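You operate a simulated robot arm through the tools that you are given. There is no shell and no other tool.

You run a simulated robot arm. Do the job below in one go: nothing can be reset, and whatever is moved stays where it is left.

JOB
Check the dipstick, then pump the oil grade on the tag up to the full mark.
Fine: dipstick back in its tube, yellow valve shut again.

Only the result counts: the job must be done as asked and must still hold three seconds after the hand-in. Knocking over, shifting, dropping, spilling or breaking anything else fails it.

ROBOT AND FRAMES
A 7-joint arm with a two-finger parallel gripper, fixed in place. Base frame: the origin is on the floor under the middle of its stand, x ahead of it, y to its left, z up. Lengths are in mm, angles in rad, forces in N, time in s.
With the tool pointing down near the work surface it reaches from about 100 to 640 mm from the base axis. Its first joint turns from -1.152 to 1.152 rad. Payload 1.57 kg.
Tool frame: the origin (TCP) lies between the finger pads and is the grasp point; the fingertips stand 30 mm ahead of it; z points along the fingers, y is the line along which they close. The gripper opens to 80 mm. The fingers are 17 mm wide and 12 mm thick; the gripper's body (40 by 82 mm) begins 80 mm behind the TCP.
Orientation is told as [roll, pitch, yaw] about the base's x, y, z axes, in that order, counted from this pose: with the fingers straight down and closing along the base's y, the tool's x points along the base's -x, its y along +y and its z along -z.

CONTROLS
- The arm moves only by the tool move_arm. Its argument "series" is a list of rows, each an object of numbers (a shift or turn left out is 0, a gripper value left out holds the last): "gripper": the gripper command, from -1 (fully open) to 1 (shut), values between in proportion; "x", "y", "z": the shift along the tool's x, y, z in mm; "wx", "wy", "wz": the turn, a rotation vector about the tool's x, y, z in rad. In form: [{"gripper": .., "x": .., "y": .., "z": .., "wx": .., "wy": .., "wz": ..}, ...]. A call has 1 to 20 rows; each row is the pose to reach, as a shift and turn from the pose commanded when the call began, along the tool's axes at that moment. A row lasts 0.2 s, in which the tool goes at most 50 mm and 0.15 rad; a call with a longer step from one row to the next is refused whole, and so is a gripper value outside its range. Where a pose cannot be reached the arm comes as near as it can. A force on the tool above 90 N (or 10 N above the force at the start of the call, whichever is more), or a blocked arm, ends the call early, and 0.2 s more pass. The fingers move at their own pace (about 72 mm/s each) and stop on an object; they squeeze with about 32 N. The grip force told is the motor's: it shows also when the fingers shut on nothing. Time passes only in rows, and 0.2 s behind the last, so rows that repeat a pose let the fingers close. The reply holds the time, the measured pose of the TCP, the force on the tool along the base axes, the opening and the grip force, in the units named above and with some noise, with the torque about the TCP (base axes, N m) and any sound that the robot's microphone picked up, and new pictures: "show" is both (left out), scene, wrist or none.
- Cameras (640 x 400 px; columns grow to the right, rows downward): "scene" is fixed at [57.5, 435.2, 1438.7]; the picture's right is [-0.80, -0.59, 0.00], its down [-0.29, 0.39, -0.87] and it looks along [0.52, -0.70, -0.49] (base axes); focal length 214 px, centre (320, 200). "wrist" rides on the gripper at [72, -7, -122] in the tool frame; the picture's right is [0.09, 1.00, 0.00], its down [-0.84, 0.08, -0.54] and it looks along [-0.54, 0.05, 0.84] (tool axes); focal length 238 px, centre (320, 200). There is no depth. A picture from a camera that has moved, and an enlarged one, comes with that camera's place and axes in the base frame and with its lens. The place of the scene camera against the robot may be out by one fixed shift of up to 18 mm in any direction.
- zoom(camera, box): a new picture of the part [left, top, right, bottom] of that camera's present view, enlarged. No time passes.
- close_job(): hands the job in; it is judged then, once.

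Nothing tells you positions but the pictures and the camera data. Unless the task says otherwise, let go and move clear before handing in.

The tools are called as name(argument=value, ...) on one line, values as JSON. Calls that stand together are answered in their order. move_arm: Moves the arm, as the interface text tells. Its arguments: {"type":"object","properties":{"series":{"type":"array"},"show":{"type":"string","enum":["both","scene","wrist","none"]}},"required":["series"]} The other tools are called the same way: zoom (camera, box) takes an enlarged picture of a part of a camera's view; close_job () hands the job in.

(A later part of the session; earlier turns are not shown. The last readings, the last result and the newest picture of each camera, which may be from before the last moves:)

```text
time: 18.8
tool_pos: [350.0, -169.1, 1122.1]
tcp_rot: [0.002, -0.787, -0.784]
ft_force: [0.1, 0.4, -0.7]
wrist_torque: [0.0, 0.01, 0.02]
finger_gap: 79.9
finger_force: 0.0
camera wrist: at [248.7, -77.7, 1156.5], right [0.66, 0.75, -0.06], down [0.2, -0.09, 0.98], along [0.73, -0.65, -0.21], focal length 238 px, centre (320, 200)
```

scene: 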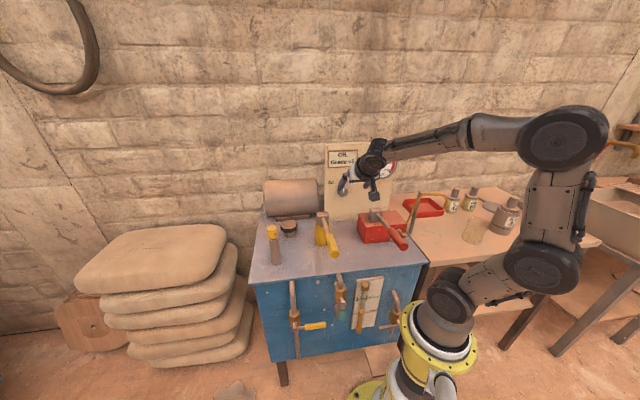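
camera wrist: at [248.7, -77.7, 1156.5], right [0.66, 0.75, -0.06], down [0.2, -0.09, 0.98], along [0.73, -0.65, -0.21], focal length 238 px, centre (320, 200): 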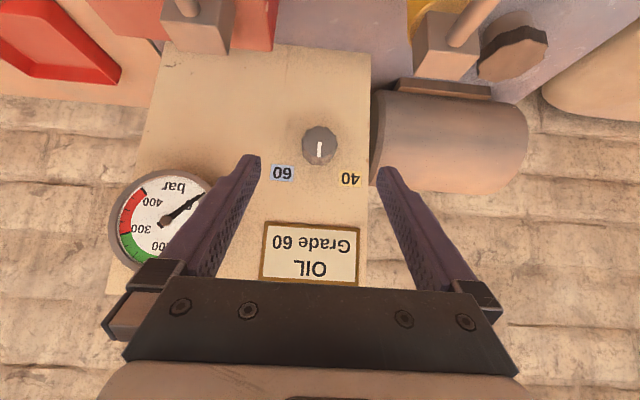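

I now see the panel nearly face-on: tag "OIL Grade 60", knob pointer straight up between 40 and 60. Let me enlarge it.

zoom(camera="wrist", box=[260, 110, 380, 185])

zoom(camera="wrist", box=[100, 0, 420, 200])

zoom(camera="scene", box=[310, 130, 430, 260])

```text
5.33 times, centred on (320, 148) of wrist
camera zoom: at [248.7, -77.7, 1156.5], right [0.66, 0.75, -0.06], down [0.2, -0.09, 0.98], along [0.73, -0.65, -0.21], focal length 1271 px, centre (320, 480)
```

zoom: 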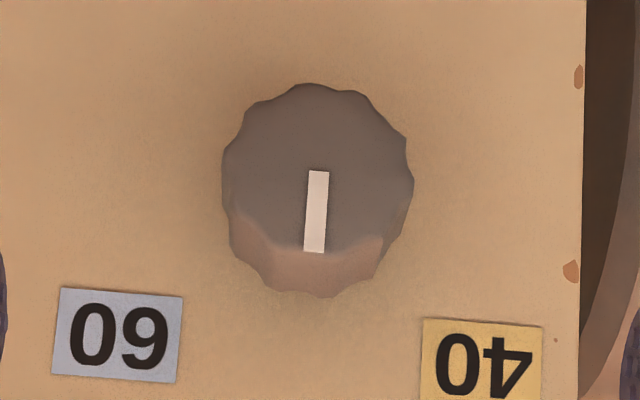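

```text
2.00 times, centred on (260, 100) of wrist
camera zoom: at [248.7, -77.7, 1156.5], right [0.66, 0.75, -0.06], down [0.2, -0.09, 0.98], along [0.73, -0.65, -0.21], focal length 477 px, centre (440, 400)
```

zoom: 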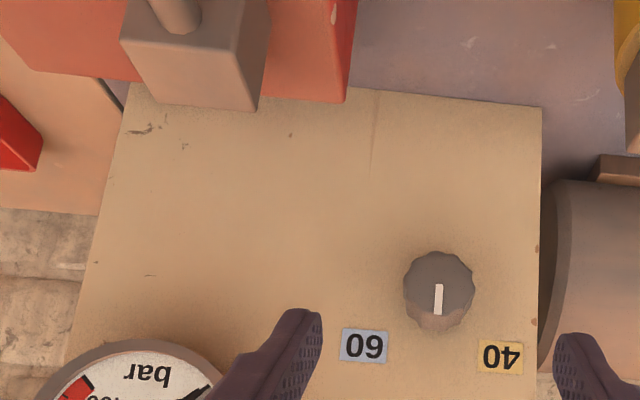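

```text
3.08 times, centred on (370, 195) of scene
camera zoom: at [57.5, 435.2, 1438.7], right [-0.8, -0.59, 0.0], down [-0.29, 0.39, -0.87], along [0.52, -0.7, -0.49], focal length 660 px, centre (166, 215)
```

zoom: 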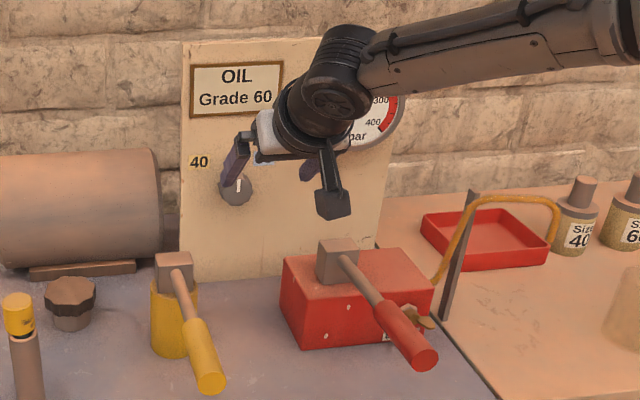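

Knob face centre triangulates to about u=129, n=-491 along the cabinet axes (x≈438, y≈-256), z≈1030, and the labels are at about ±51° from its pointer. I'll level the hand to point straight at the panel, 60 mm short of the knob.

move_arm(series=[{"gripper": -1, "x": 3, "y": 0, "z": 16, "wy": -0.11}, {"x": 6, "y": 0, "z": 31, "wy": -0.22}, {"x": 9, "y": 0.5, "z": 47, "wy": -0.33}, {"x": 12, "y": 0.5, "z": 62, "wy": -0.45}, {"x": 15, "y": 1, "z": 78, "wy": -0.56}, {"x": 18, "y": 1, "z": 94, "wy": -0.67}, {"x": 20.6, "y": 1, "z": 109.3, "wy": -0.784}, {"x": 20.6, "y": 1, "z": 109.3, "wy": -0.784}])

```text
time: 20.6
tool_pos: [394.6, -209.5, 1029.8]
tcp_rot: [1.626, -1.57, -2.408]
ft_force: [-0.3, -0.2, 0.2]
wrist_torque: [0.01, 0.01, 0.02]
finger_gap: 79.9
finger_force: 0.0
camera wrist: at [304.1, -130.1, 956.3], right [0.7, 0.71, -0.09], down [-0.33, 0.44, 0.84], along [0.63, -0.56, 0.54], focal length 238 px, centre (320, 200)
```

scene: 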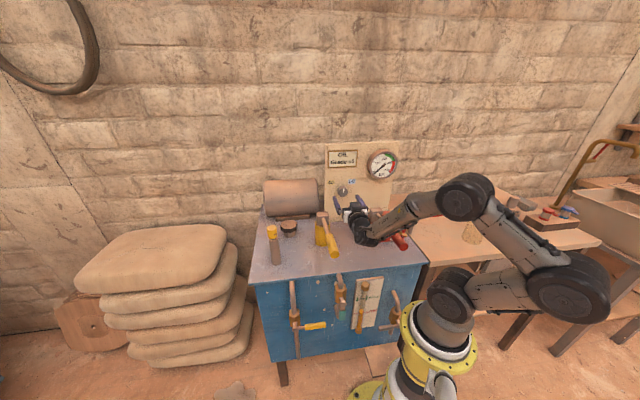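
wrist: 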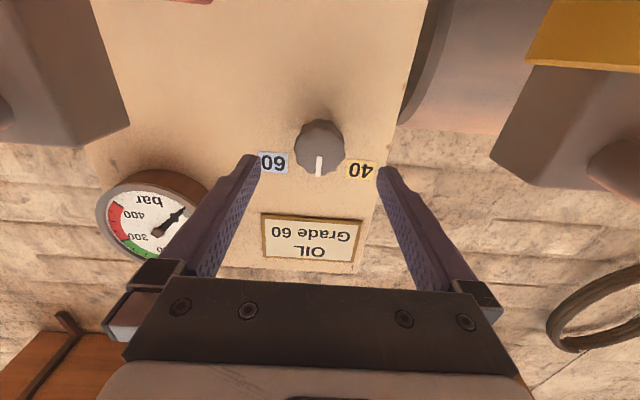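

The hand is level and pointing at the knob. I'll check clearance and alignment with close-ups.

zoom(camera="scene", box=[310, 140, 430, 260])

zoom(camera="wrist", box=[250, 100, 390, 190])

```text
3.33 times, centred on (370, 200) of scene
camera zoom: at [57.5, 435.2, 1438.7], right [-0.8, -0.59, 0.0], down [-0.29, 0.39, -0.87], along [0.52, -0.7, -0.49], focal length 715 px, centre (153, 200)
```

zoom: 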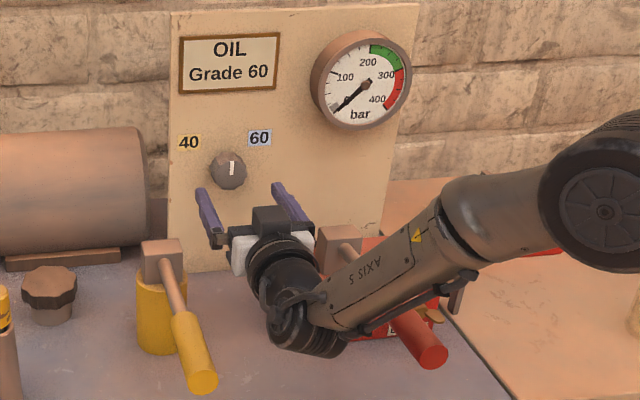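

```text
4.44 times, centred on (320, 145) of wrist
camera zoom: at [304.1, -130.1, 956.3], right [0.7, 0.71, -0.09], down [-0.33, 0.44, 0.84], along [0.63, -0.56, 0.54], focal length 1059 px, centre (320, 444)
```

zoom: 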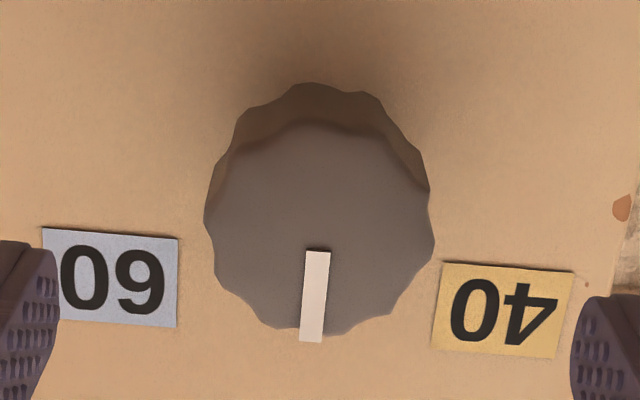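

Alignment is good and nothing has been touched. I'll zoom on the yellow pump head next to the hand to be sure the camera clears it when twisting.

zoom(camera="wrist", box=[440, 0, 640, 220])

zoom(camera="wrist", box=[0, 0, 200, 200])

```text
1.82 times, centred on (540, 110) of wrist
camera zoom: at [304.1, -130.1, 956.3], right [0.7, 0.71, -0.09], down [-0.33, 0.44, 0.84], along [0.63, -0.56, 0.54], focal length 433 px, centre (-80, 364)
```

zoom: 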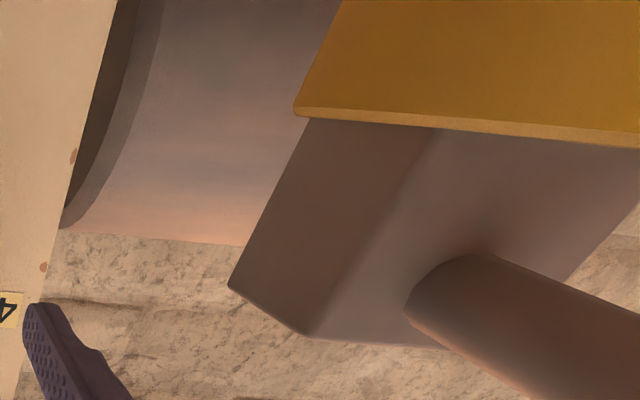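

```text
2.00 times, centred on (100, 100) of wrist
camera zoom: at [304.1, -130.1, 956.3], right [0.7, 0.71, -0.09], down [-0.33, 0.44, 0.84], along [0.63, -0.56, 0.54], focal length 477 px, centre (760, 400)
```

zoom: 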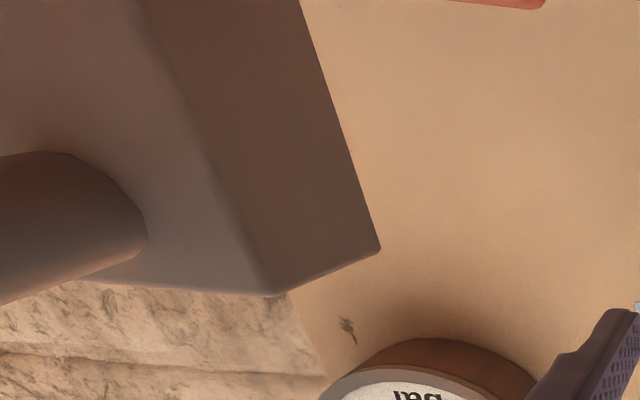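

Clearances are fine for a twist from about -0.2 to +0.8 rad. I'll pre-rotate -0.2, advance ~58 mm so the fingers straddle the knob, and close.

move_arm(series=[{"gripper": -1, "x": -0.5, "y": -1.3, "z": 0, "wz": -0.1}, {"x": -0.5, "y": -1.3, "z": 5, "wz": -0.2}, {"x": -0.5, "y": -1.3, "z": 20, "wz": -0.2}, {"x": -0.5, "y": -1.3, "z": 35, "wz": -0.2}, {"x": -0.5, "y": -1.3, "z": 48, "wz": -0.2}, {"x": -0.5, "y": -1.3, "z": 57, "wz": -0.2}, {"x": -0.5, "y": -1.3, "z": 57, "wz": -0.2}])

zoom(camera="scene", box=[310, 140, 430, 260])

```text
time: 22.2
tool_pos: [433.7, -252.2, 1030.9]
tcp_rot: [-1.562, -1.372, 0.777]
ft_force: [-0.5, -0.4, -0.7]
wrist_torque: [0.0, -0.01, 0.0]
finger_gap: 79.7
finger_force: 0.0
camera wrist: at [333.4, -182.0, 960.8], right [0.68, 0.68, -0.29], down [-0.21, 0.55, 0.81], along [0.71, -0.48, 0.52], focal length 238 px, centre (320, 200)
```

scene: 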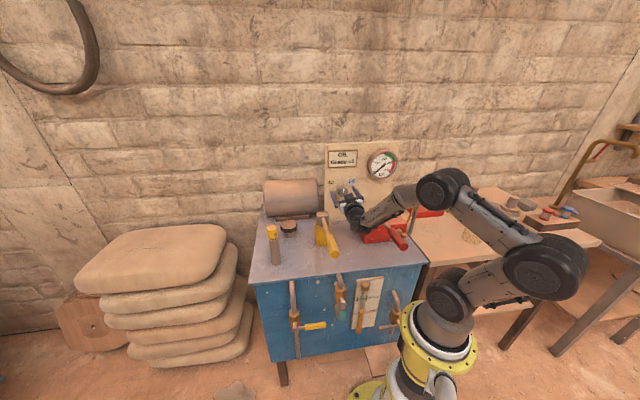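
wrist: 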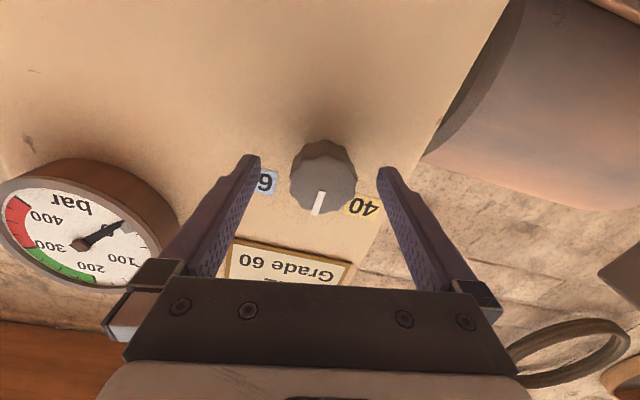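

```text
3.33 times, centred on (370, 200) of scene
camera zoom: at [57.5, 435.2, 1438.7], right [-0.8, -0.59, 0.0], down [-0.29, 0.39, -0.87], along [0.52, -0.7, -0.49], focal length 715 px, centre (153, 200)
```

zoom: 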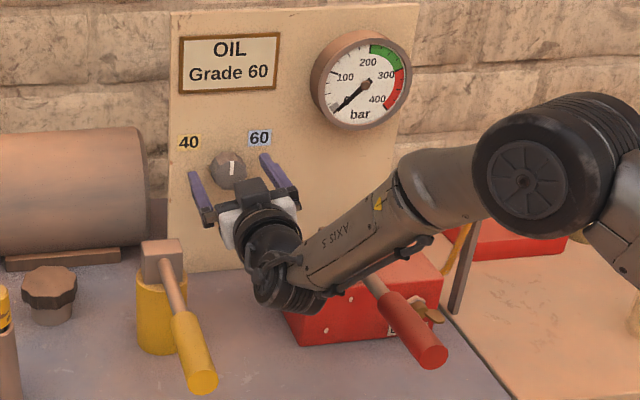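

The knob is centred between the fingers, ~25 mm deep in the finger reach. Closing on it.

move_arm(series=[{"gripper": 1}, {"gripper": 1}, {"gripper": 1}], show="wrist")

zoom(camera="wrist", box=[230, 110, 410, 222])

```text
time: 23.0
tool_pos: [435.1, -251.5, 1029.2]
tcp_rot: [-1.557, -1.37, 0.776]
ft_force: [14.6, 9.6, -2.6]
wrist_torque: [0.17, 0.18, -0.22]
finger_gap: 41.0
finger_force: 42.8
camera wrist: at [334.1, -181.0, 960.7], right [0.67, 0.68, -0.29], down [-0.21, 0.55, 0.81], along [0.71, -0.48, 0.52], focal length 238 px, centre (320, 200)
```

wrist: 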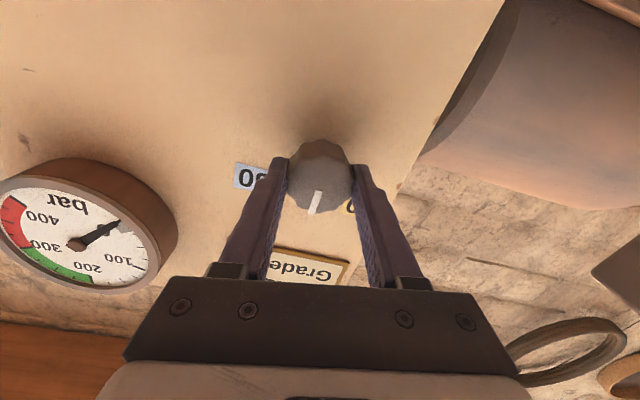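

```text
3.56 times, centred on (320, 166) of wrist
camera zoom: at [334.1, -181.0, 960.7], right [0.67, 0.68, -0.29], down [-0.21, 0.55, 0.81], along [0.71, -0.48, 0.52], focal length 848 px, centre (320, 321)
```

zoom: 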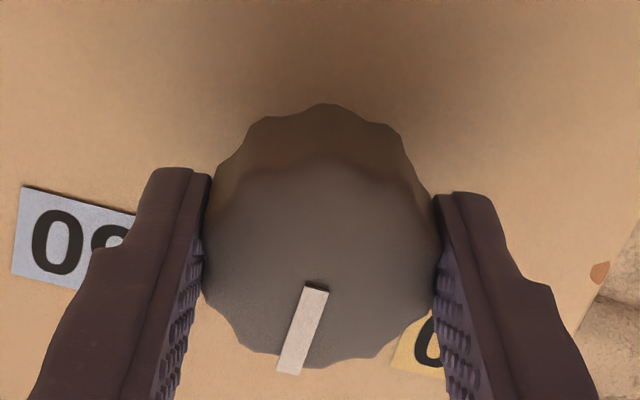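

Knob gripped (gap 41 mm). I'll centre by ~1 mm and twist clockwise in steps.

move_arm(series=[{"gripper": 1, "y": 1, "wz": 0.0}, {"gripper": 1, "y": 1, "wz": 0.1}, {"gripper": 1, "y": 1, "wz": 0.2}, {"gripper": 1, "y": 1, "wz": 0.3}, {"gripper": 1, "y": 1, "wz": 0.4}, {"gripper": 1, "y": 1, "wz": 0.5}, {"gripper": 1, "y": 1, "wz": 0.5}], show="wrist")

zoom(camera="wrist", box=[230, 110, 410, 222])

zoom(camera="scene", box=[310, 140, 430, 260])

```text
time: 24.6
tool_pos: [434.7, -250.9, 1030.9]
tcp_rot: [1.476, -1.272, -2.294]
ft_force: [-20.6, -51.8, -31.5]
wrist_torque: [-0.68, -0.65, 0.27]
finger_gap: 41.2
finger_force: 44.6
out of reach, approached as far as the arm can: row 6, 7
camera wrist: at [361.3, -151.0, 963.4], right [0.72, 0.67, 0.2], down [-0.48, 0.26, 0.84], along [0.51, -0.7, 0.51], focal length 238 px, centre (320, 200)
```

wrist: 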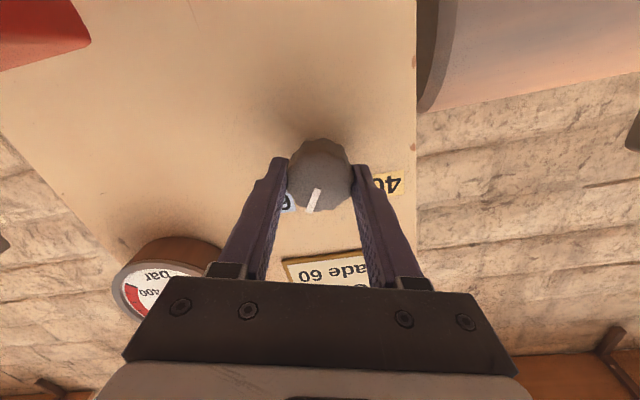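

```text
3.56 times, centred on (320, 166) of wrist
camera zoom: at [361.3, -151.0, 963.4], right [0.72, 0.67, 0.2], down [-0.48, 0.26, 0.84], along [0.51, -0.7, 0.51], focal length 848 px, centre (320, 321)
```

zoom: 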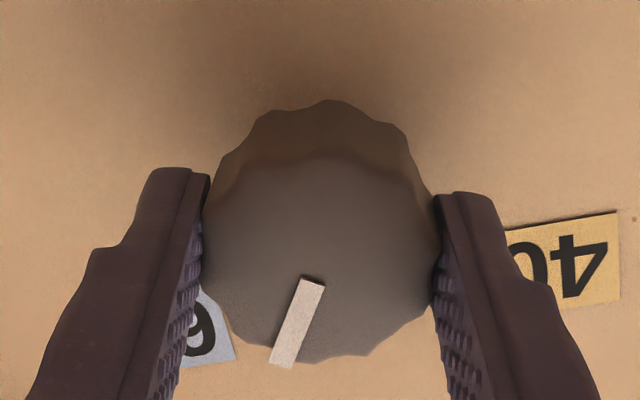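

```text
3.33 times, centred on (370, 200) of scene
camera zoom: at [57.3, 433.4, 1439.3], right [-0.8, -0.59, 0.0], down [-0.29, 0.4, -0.87], along [0.52, -0.7, -0.49], focal length 715 px, centre (153, 200)
```

zoom: 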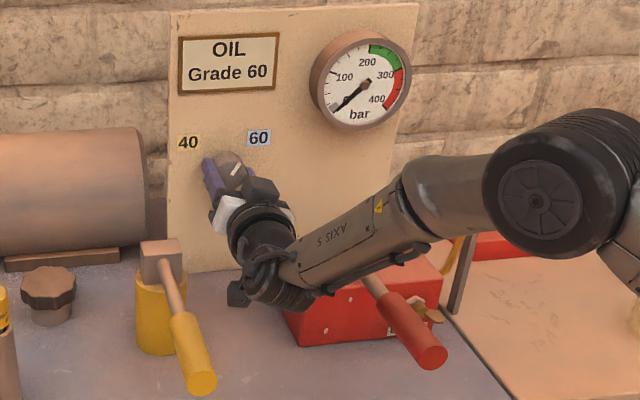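

The knob turned about 0.5 rad with the hand before the wrist ran out of roll. I'll release, roll back to about -0.3, and regrip for the rest.

move_arm(series=[{"gripper": -1, "wz": 0}, {"gripper": -1, "wz": -0.05}, {"gripper": -1, "wz": -0.15}, {"gripper": -1, "wz": -0.25}, {"gripper": -1, "wz": -0.35}, {"gripper": -1, "wz": -0.45}, {"gripper": -1, "wz": -0.55}, {"gripper": -1, "wz": -0.6}, {"gripper": -1, "wz": -0.6}], show="both")

zoom(camera="scene", box=[310, 140, 430, 260])

zoom(camera="wrist", box=[230, 110, 410, 222])

```text
time: 26.6
tool_pos: [442.7, -242.6, 1040.9]
tcp_rot: [-1.566, -1.271, 0.782]
ft_force: [0.3, 0.6, -0.2]
wrist_torque: [-0.05, 0.02, 0.0]
finger_gap: 79.9
finger_force: 0.1
camera wrist: at [337.3, -176.3, 973.1], right [0.65, 0.65, -0.38], down [-0.16, 0.61, 0.78], along [0.74, -0.45, 0.5], focal length 238 px, centre (320, 200)
```

scene: 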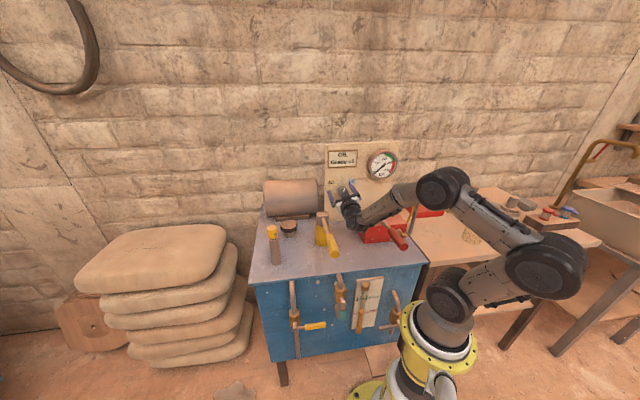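
wrist: 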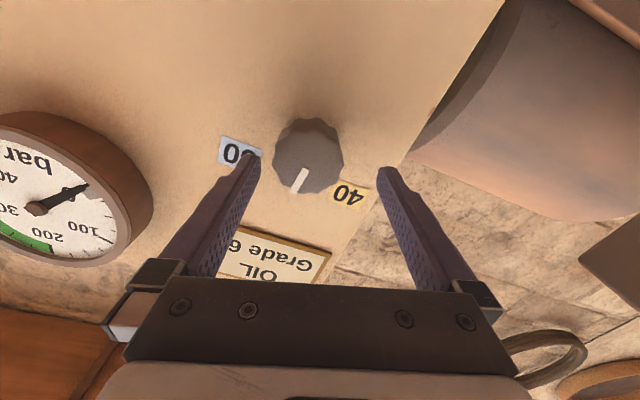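

```text
3.33 times, centred on (370, 200) of scene
camera zoom: at [57.5, 435.2, 1438.7], right [-0.8, -0.59, 0.0], down [-0.29, 0.39, -0.87], along [0.52, -0.7, -0.49], focal length 715 px, centre (153, 200)
```

zoom: 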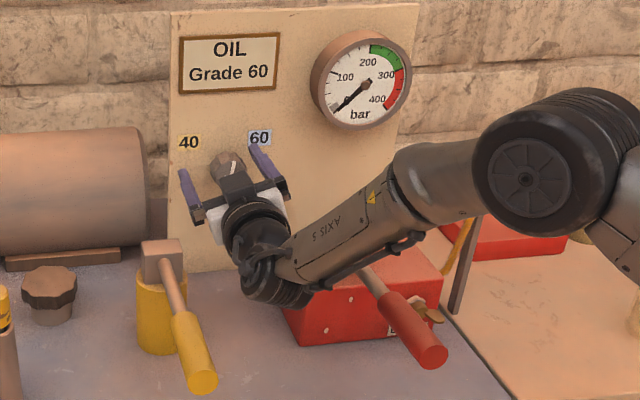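

```text
3.56 times, centred on (320, 166) of wrist
camera zoom: at [337.3, -176.3, 973.1], right [0.65, 0.65, -0.38], down [-0.16, 0.61, 0.78], along [0.74, -0.45, 0.5], focal length 848 px, centre (320, 321)
```

zoom: 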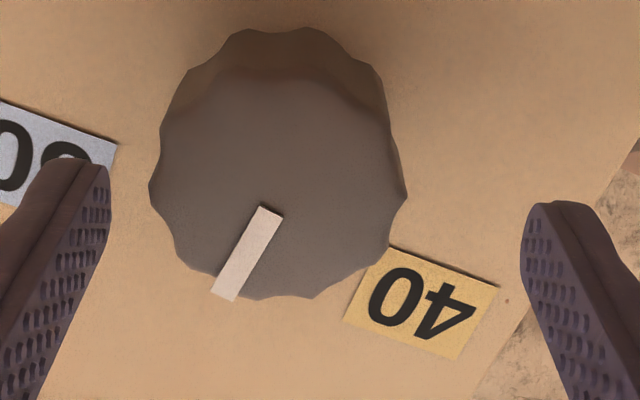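

After release the knob sprang back to the middle, so it must be turned the full ~1 rad in one grip. I'll back off, recentre, and roll the hand to about -1.9 rad so there's a full turn available.

move_arm(series=[{"gripper": -1, "x": 7, "y": -4.3, "z": -15}, {"x": 13.9, "y": -8.7, "z": -40, "wz": -0.05}, {"x": 13.9, "y": -8.7, "z": -40, "wz": -0.19}, {"x": 13.9, "y": -8.7, "z": -40, "wz": -0.33}, {"x": 13.9, "y": -8.7, "z": -40, "wz": -0.47}, {"x": 13.9, "y": -8.7, "z": -40, "wz": -0.61}, {"x": 13.9, "y": -8.7, "z": -40, "wz": -0.75}, {"x": 13.9, "y": -8.7, "z": -40, "wz": -0.89}, {"x": 13.9, "y": -8.7, "z": -40, "wz": -1.03}, {"x": 13.9, "y": -8.7, "z": -40, "wz": -1.17}, {"x": 13.9, "y": -8.7, "z": -40, "wz": -1.31}, {"x": 13.9, "y": -8.7, "z": -40, "wz": -1.45}, {"x": 13.9, "y": -8.7, "z": -40, "wz": -1.6}, {"x": 13.9, "y": -8.7, "z": -40, "wz": -1.6}])

zoom(camera="wrist", box=[230, 90, 410, 202])

zoom(camera="scene", box=[310, 140, 430, 260])

```text
time: 29.6
tool_pos: [406.1, -222.2, 1030.6]
tcp_rot: [-1.569, 0.332, 0.786]
ft_force: [0.4, -0.6, -0.3]
wrist_torque: [0.01, 0.03, -0.02]
finger_gap: 80.0
finger_force: 0.0
camera wrist: at [274.0, -183.9, 1059.6], right [-0.29, -0.29, -0.91], down [0.16, 0.93, -0.34], along [0.94, -0.24, -0.22], focal length 238 px, centre (320, 200)
```

scene: 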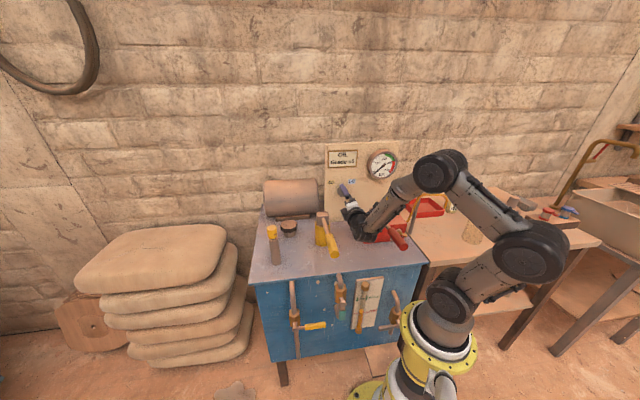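
wrist: 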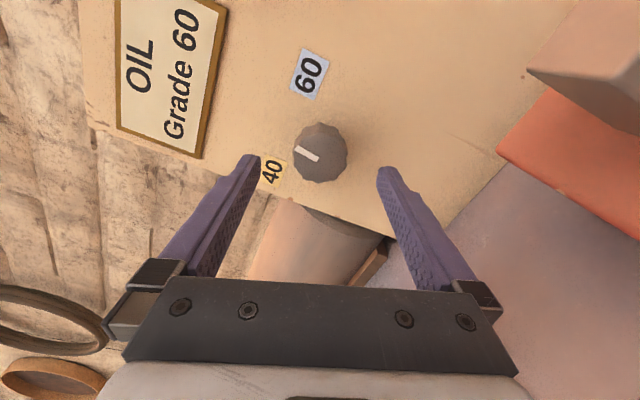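

```text
3.56 times, centred on (320, 146) of wrist
camera zoom: at [274.0, -183.9, 1059.6], right [-0.29, -0.29, -0.91], down [0.16, 0.93, -0.34], along [0.94, -0.24, -0.22], focal length 848 px, centre (320, 392)
```

zoom: 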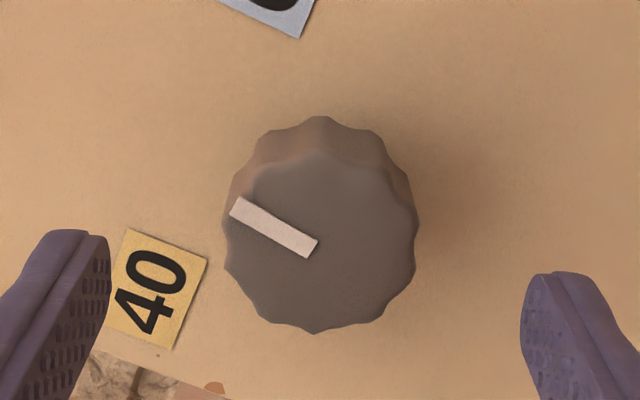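

```text
3.33 times, centred on (370, 200) of scene
camera zoom: at [57.5, 435.2, 1438.7], right [-0.8, -0.59, 0.0], down [-0.29, 0.39, -0.87], along [0.52, -0.7, -0.49], focal length 715 px, centre (153, 200)
```

zoom: 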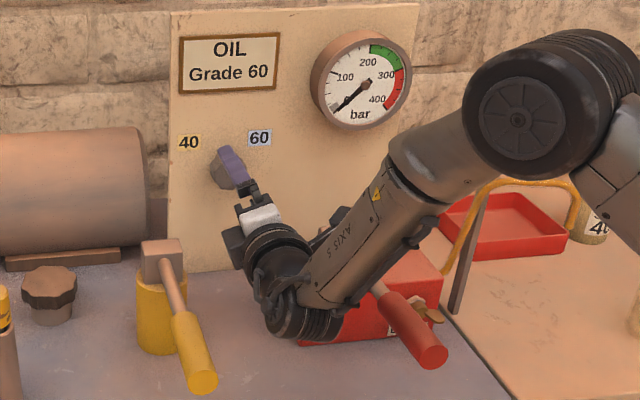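

The hand is rolled and centred on the knob. Advancing ~39 mm and closing.

move_arm(series=[{"gripper": -1, "z": 13}, {"z": 26}, {"z": 39}, {"z": 39}, {"gripper": 1, "z": 39}, {"gripper": 1, "z": 39}, {"gripper": 1, "z": 39}], show="wrist")

zoom(camera="wrist", box=[230, 90, 410, 202])

```text
time: 31.2
tool_pos: [433.0, -250.2, 1030.2]
tcp_rot: [-1.572, 0.329, 0.787]
ft_force: [1.5, 0.5, 4.8]
wrist_torque: [0.37, 0.3, 0.03]
finger_gap: 41.4
finger_force: 43.3
camera wrist: at [300.3, -211.6, 1059.4], right [-0.29, -0.29, -0.91], down [0.16, 0.93, -0.34], along [0.94, -0.24, -0.22], focal length 238 px, centre (320, 200)
```

wrist: 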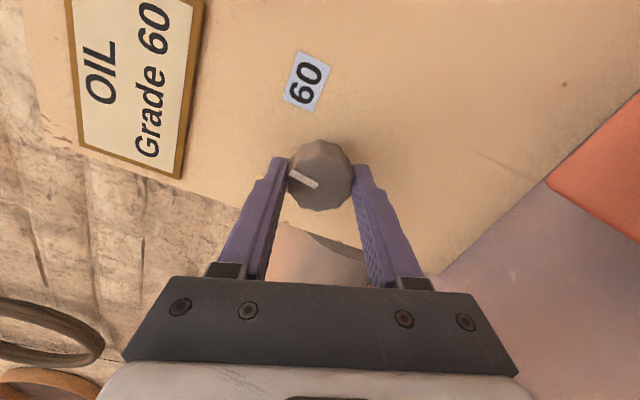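

```text
3.56 times, centred on (320, 146) of wrist
camera zoom: at [300.3, -211.6, 1059.4], right [-0.29, -0.29, -0.91], down [0.16, 0.93, -0.34], along [0.94, -0.24, -0.22], focal length 848 px, centre (320, 392)
```

zoom: 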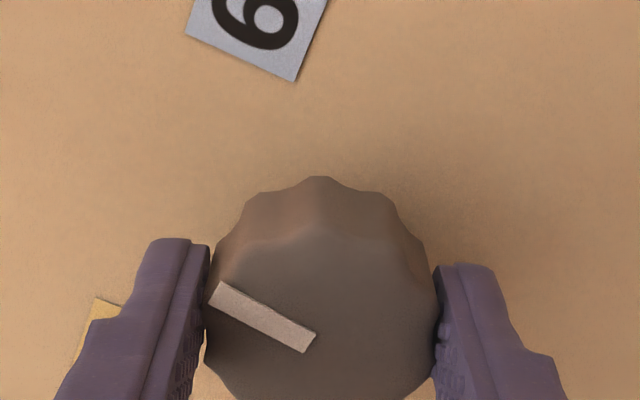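

Gripped well with little side force. Twisting clockwise in steps, listening for a click.

move_arm(series=[{"gripper": 1, "wz": 0.1}, {"gripper": 1, "wz": 0.2}, {"gripper": 1, "wz": 0.3}, {"gripper": 1, "wz": 0.4}, {"gripper": 1, "wz": 0.5}, {"gripper": 1, "wz": 0.6}, {"gripper": 1, "wz": 0.7}, {"gripper": 1, "wz": 0.8}, {"gripper": 1, "wz": 0.8}], show="wrist")

zoom(camera="wrist", box=[210, 90, 410, 215])

zoom(camera="scene", box=[310, 140, 430, 260])

```text
time: 33.2
tool_pos: [432.3, -250.3, 1029.9]
tcp_rot: [-1.567, -0.474, 0.785]
ft_force: [-14.9, 8.7, 3.2]
wrist_torque: [-0.87, -0.86, 0.44]
finger_gap: 41.3
finger_force: 44.6
camera wrist: at [299.6, -212.1, 1002.4], right [0.26, 0.26, -0.93], down [0.17, 0.93, 0.31], along [0.95, -0.24, 0.2], focal length 238 px, centre (320, 200)
```

wrist: 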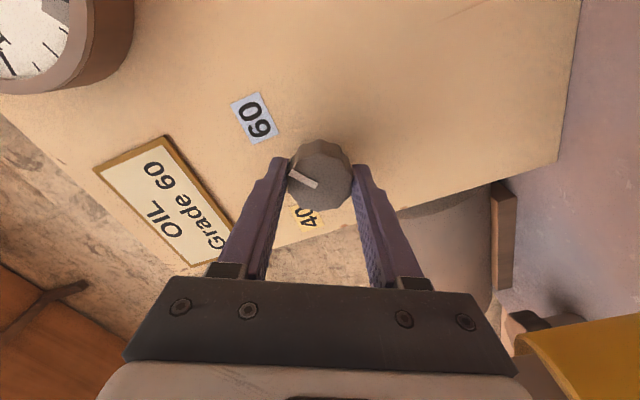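

```text
3.20 times, centred on (310, 152) of wrist
camera zoom: at [299.6, -212.1, 1002.4], right [0.26, 0.26, -0.93], down [0.17, 0.93, 0.31], along [0.95, -0.24, 0.2], focal length 763 px, centre (352, 352)
```

zoom: 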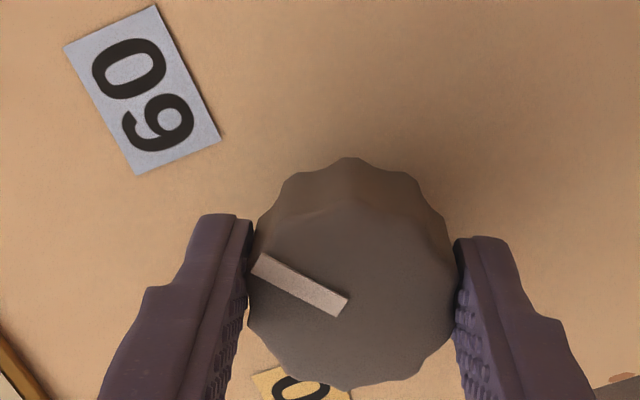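

```text
3.33 times, centred on (370, 200) of scene
camera zoom: at [57.0, 435.5, 1438.6], right [-0.8, -0.59, 0.0], down [-0.29, 0.39, -0.87], along [0.52, -0.7, -0.49], focal length 715 px, centre (153, 200)
```

zoom: 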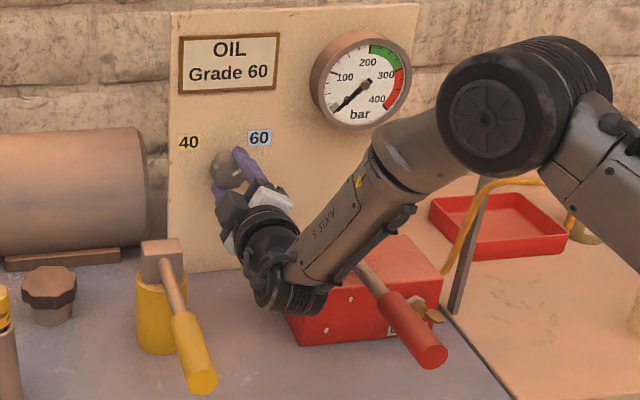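

The pointer has turned 0.8 rad without slipping; the 60 label still lies slightly further. I'll continue to about 1.0.

move_arm(series=[{"gripper": 1, "wz": 0.07}, {"gripper": 1, "wz": 0.14}, {"gripper": 1, "wz": 0.2}, {"gripper": 1, "wz": 0.2}], show="wrist")

zoom(camera="wrist", box=[210, 90, 410, 215])

zoom(camera="scene", box=[330, 165, 370, 205])

```text
time: 34.2
tool_pos: [434.4, -250.6, 1030.3]
tcp_rot: [-1.568, -0.672, 0.785]
ft_force: [-5.2, 5.2, 1.6]
wrist_torque: [-0.63, 0.0, -0.43]
finger_gap: 40.9
finger_force: 45.1
camera wrist: at [305.0, -207.2, 989.9], right [0.39, 0.39, -0.84], down [0.11, 0.88, 0.46], along [0.92, -0.27, 0.3], focal length 238 px, centre (320, 200)
```

wrist: 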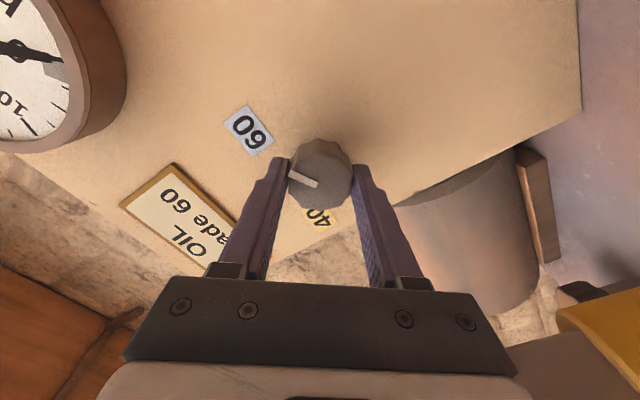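

```text
3.20 times, centred on (310, 152) of wrist
camera zoom: at [305.0, -207.2, 989.9], right [0.39, 0.39, -0.84], down [0.11, 0.88, 0.46], along [0.92, -0.27, 0.3], focal length 763 px, centre (352, 352)
```

zoom: 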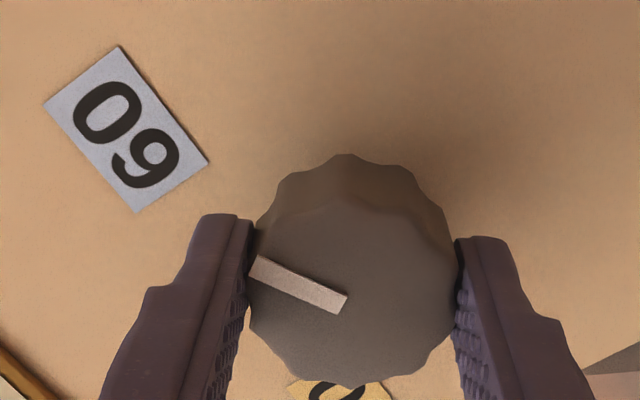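

```text
10.00 times, centred on (350, 185) of scene
camera zoom: at [57.3, 435.4, 1438.7], right [-0.8, -0.59, 0.0], down [-0.29, 0.39, -0.87], along [0.52, -0.7, -0.49], focal length 2145 px, centre (20, 350)
```

zoom: 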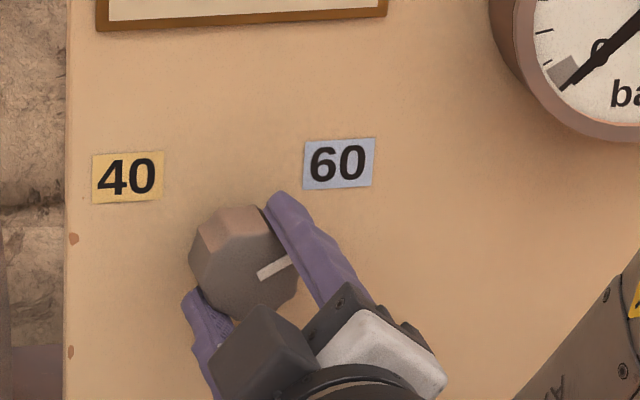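

The knob slipped slightly in the grip near the end, suggesting it reached its stop at 60. I'll release, back off, and see where it stays.

move_arm(series=[{"gripper": -1}, {"gripper": -1}, {"gripper": -1, "z": -15}, {"gripper": -1, "z": -40}, {"gripper": -1, "z": -40}])

zoom(camera="scene", box=[330, 165, 370, 205])

zoom(camera="wrist", box=[210, 50, 410, 175])

```text
time: 35.4
tool_pos: [404.1, -222.5, 1029.1]
tcp_rot: [-1.569, -0.671, 0.786]
ft_force: [0.1, -0.2, 0.2]
wrist_torque: [0.01, 0.0, -0.03]
finger_gap: 80.2
finger_force: 0.1
camera wrist: at [275.9, -179.1, 989.3], right [0.39, 0.39, -0.84], down [0.11, 0.88, 0.46], along [0.92, -0.27, 0.3], focal length 238 px, centre (320, 200)
```

scene: 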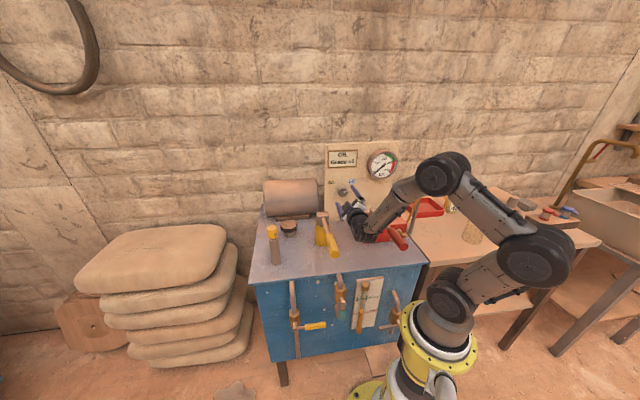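
wrist: 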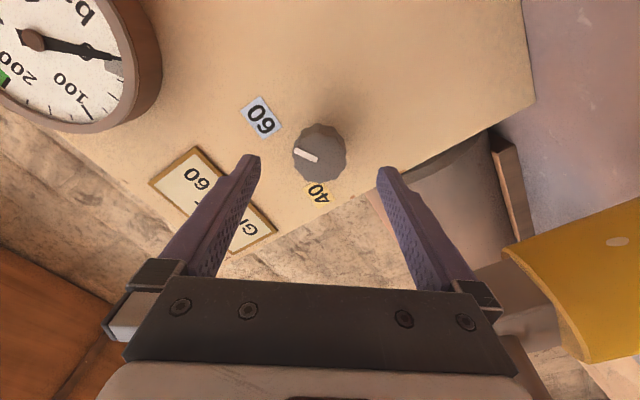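

```text
10.00 times, centred on (350, 185) of scene
camera zoom: at [57.5, 435.2, 1438.7], right [-0.8, -0.59, 0.0], down [-0.29, 0.39, -0.87], along [0.52, -0.7, -0.49], focal length 2145 px, centre (20, 350)
```

zoom: 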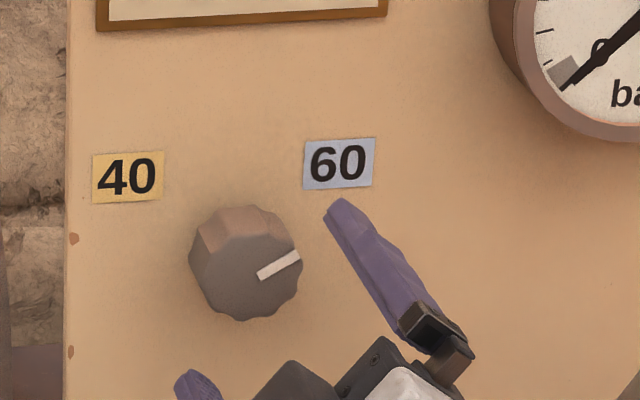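

```text
3.20 times, centred on (310, 112) of wrist
camera zoom: at [275.9, -179.1, 989.3], right [0.39, 0.39, -0.84], down [0.11, 0.88, 0.46], along [0.92, -0.27, 0.3], focal length 763 px, centre (352, 480)
```

zoom: 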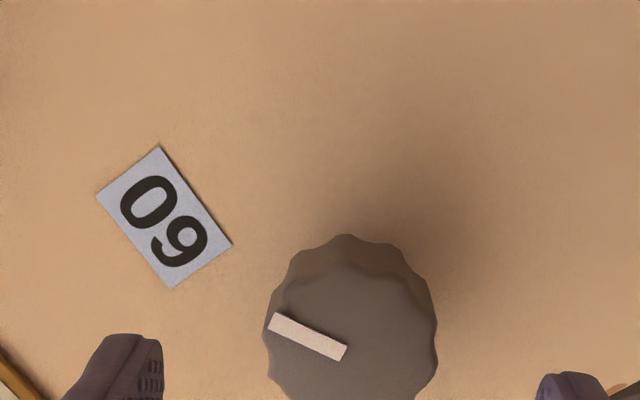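

The knob now stays pointing at 60. Next I'll withdraw up and back, level the roll, and move around to the cabinet front to look at the yellow valve.

move_arm(series=[{"gripper": -1, "z": -20}, {"x": -15, "y": -10, "z": -40, "wz": 0.1}, {"x": -40, "y": -26, "z": -50, "wz": 0.24}, {"x": -65, "y": -42, "z": -56, "wz": 0.38}, {"x": -90, "y": -58, "z": -60, "wz": 0.52}, {"x": -105.9, "y": -69.1, "z": -64, "wz": 0.66}, {"x": -105.9, "y": -69.1, "z": -64, "wz": 0.8}, {"x": -105.9, "y": -69.1, "z": -64, "wz": 0.9}])

```text
time: 37.2
tool_pos: [385.9, -147.2, 1149.6]
tcp_rot: [1.047, -1.568, -1.831]
ft_force: [-0.3, 0.3, -0.4]
wrist_torque: [0.01, 0.03, 0.0]
finger_gap: 79.9
finger_force: 0.0
camera wrist: at [296.1, -67.3, 1077.6], right [0.7, 0.71, -0.09], down [-0.33, 0.44, 0.84], along [0.63, -0.56, 0.54], focal length 238 px, centre (320, 200)
```

scene: 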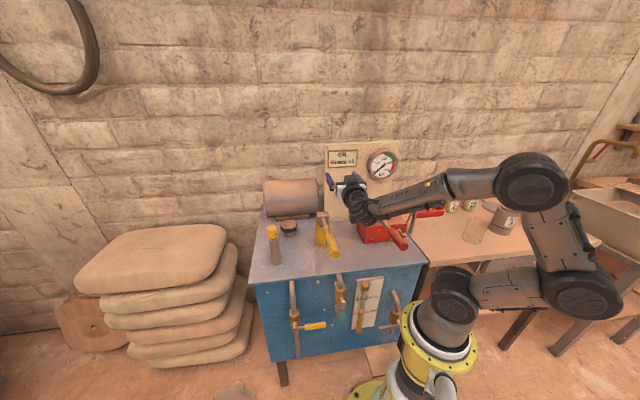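
wrist: 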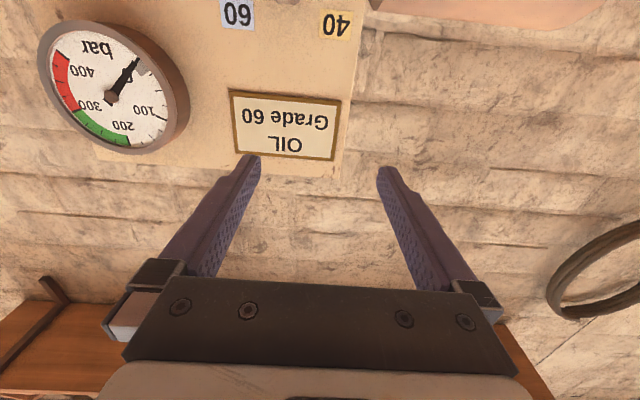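

Now moving around to the front of the cabinet, pitching the hand back to 45°.

move_arm(series=[{"x": 0, "y": 13, "z": -30, "wy": 0.08}, {"x": 0, "y": 27, "z": -60, "wy": 0.16}, {"x": 0, "y": 42, "z": -92, "wy": 0.25}, {"x": 10, "y": 57, "z": -125, "wy": 0.34}, {"x": 20, "y": 72, "z": -158, "wy": 0.43}, {"x": 40, "y": 87, "z": -188, "wy": 0.52}, {"x": 65, "y": 102, "z": -218, "wy": 0.61}, {"x": 90, "y": 117, "z": -248, "wy": 0.7}, {"x": 120, "y": 131, "z": -277, "wy": 0.785}, {"x": 150, "y": 131, "z": -290, "wy": 0.785}])

```text
time: 39.4
tool_pos: [274.8, 151.0, 1001.4]
tcp_rot: [0.002, -0.782, -0.785]
ft_force: [1.4, -0.3, 0.2]
wrist_torque: [0.01, 0.01, 0.0]
finger_gap: 80.0
finger_force: 0.1
camera wrist: at [174.6, 242.0, 1035.4], right [0.66, 0.75, -0.06], down [0.2, -0.09, 0.97], along [0.73, -0.65, -0.21], focal length 238 px, centre (320, 200)
```

scene: 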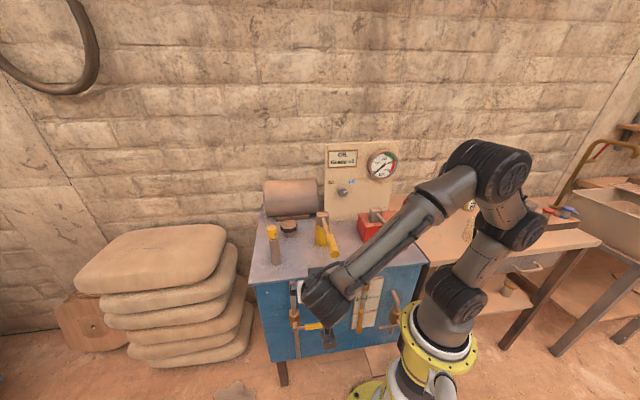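
wrist: 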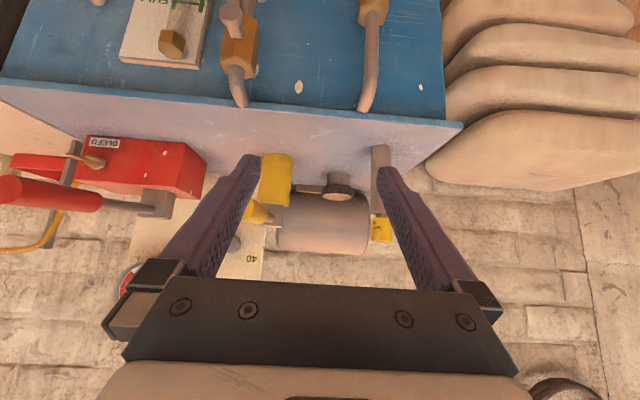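

I can see a "BLEED" label on the red pump, so the red one is a pressure pump, not oil. Moving lower to view the front valves.

move_arm(series=[{"x": 24, "z": 18}, {"x": 48, "z": 37}, {"x": 72, "z": 55}, {"x": 96, "z": 74}, {"x": 120, "z": 92}])

zoom(camera="wrist", box=[180, 0, 480, 187])

```text
time: 40.6
tool_pos: [262.0, 161.5, 849.8]
tcp_rot: [0.002, -0.784, -0.785]
ft_force: [0.5, -0.5, 0.1]
wrist_torque: [0.02, -0.01, -0.03]
finger_gap: 79.7
finger_force: 0.0
camera wrist: at [160.9, 253.1, 884.5], right [0.66, 0.75, -0.06], down [0.2, -0.09, 0.97], along [0.73, -0.65, -0.21], focal length 238 px, centre (320, 200)
```

scene: 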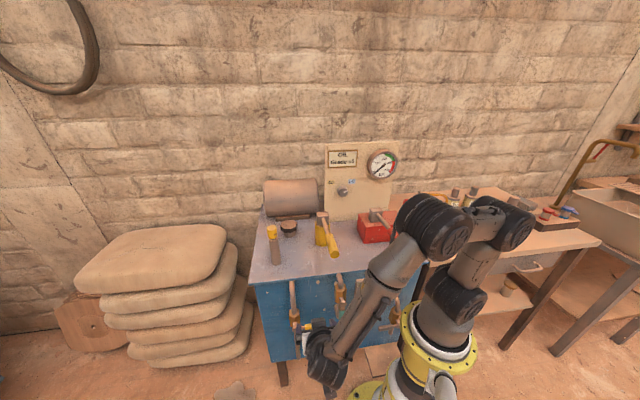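
wrist: 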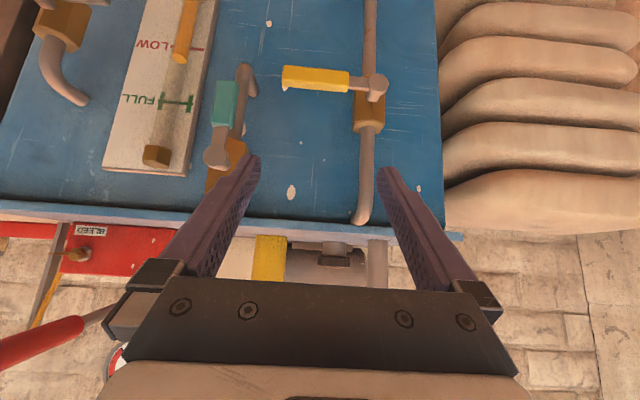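

```text
2.13 times, centred on (330, 94) of wrist
camera zoom: at [160.9, 253.1, 884.5], right [0.66, 0.75, -0.06], down [0.2, -0.09, 0.97], along [0.73, -0.65, -0.21], focal length 508 px, centre (299, 427)
```

zoom: 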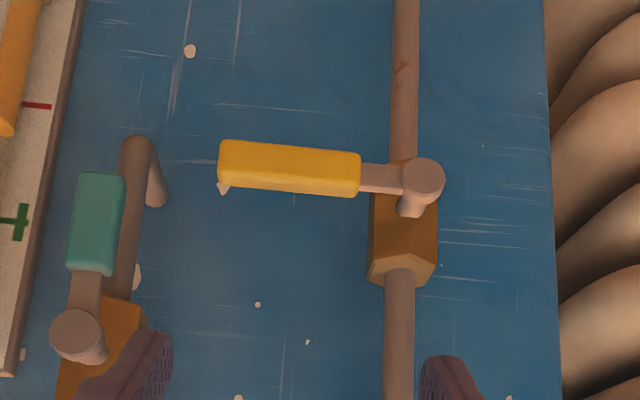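

The yellow valve is clear: pivot at u≈357, handle pointing to u≈255, z≈708, about 75 mm in front of the cabinet. I'll close the fingers and bring the tip just above the handle's free end.

move_arm(series=[{"gripper": 1, "x": 2, "y": -6, "z": 20}, {"gripper": 1, "x": 5, "y": -14, "z": 45}, {"gripper": 1, "x": 8, "y": -22, "z": 70}, {"gripper": 1, "x": 11, "y": -29, "z": 95}, {"gripper": 1, "x": 12.9, "y": -31.4, "z": 118.8}, {"gripper": 1, "x": 12.9, "y": -31.4, "z": 118.8}])

zoom(camera="wrist", box=[180, 50, 480, 237])

zoom(camera="scene", box=[250, 260, 440, 380])

```text
time: 42.0
tool_pos: [294.1, 89.8, 758.3]
tcp_rot: [0.0, -0.783, -0.785]
ft_force: [-0.4, 0.0, -0.4]
wrist_torque: [-0.02, 0.0, -0.02]
finger_gap: 0.0
finger_force: 21.9
camera wrist: at [191.5, 180.7, 792.1], right [0.66, 0.75, -0.06], down [0.2, -0.09, 0.97], along [0.73, -0.65, -0.21], focal length 238 px, centre (320, 200)
```

scene: 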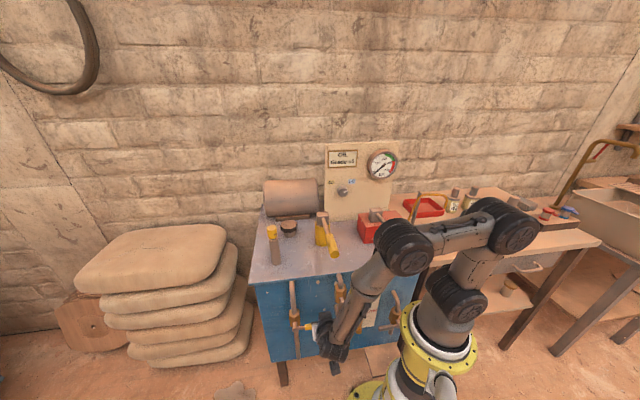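
wrist: 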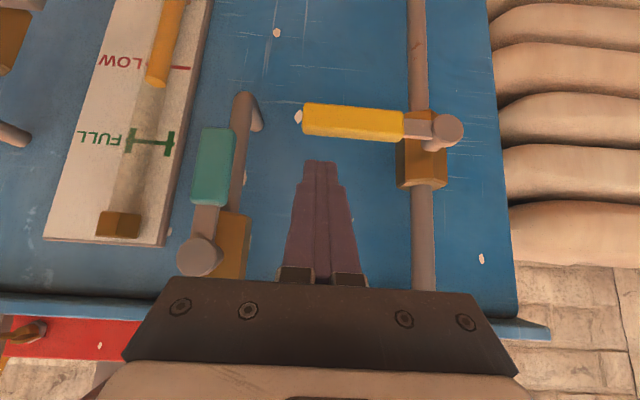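

```text
2.13 times, centred on (330, 144) of wrist
camera zoom: at [191.5, 180.7, 792.1], right [0.66, 0.75, -0.06], down [0.2, -0.09, 0.97], along [0.73, -0.65, -0.21], focal length 508 px, centre (299, 320)
```

zoom: 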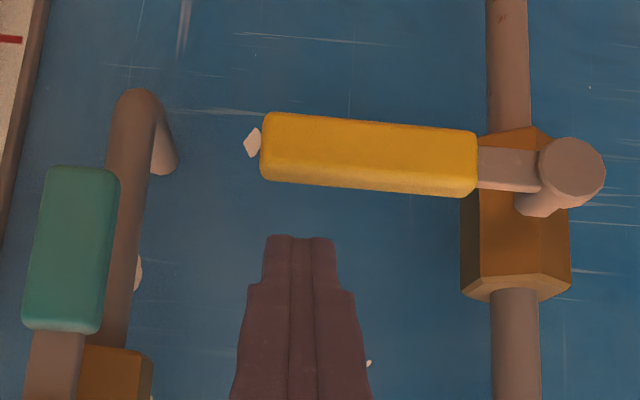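

```text
3.33 times, centred on (345, 320) of scene
camera zoom: at [57.5, 435.2, 1438.7], right [-0.8, -0.59, 0.0], down [-0.29, 0.39, -0.87], along [0.52, -0.7, -0.49], focal length 715 px, centre (237, -200)
```

zoom: 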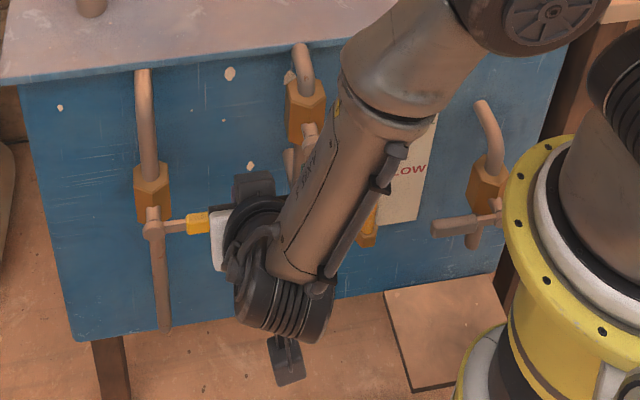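

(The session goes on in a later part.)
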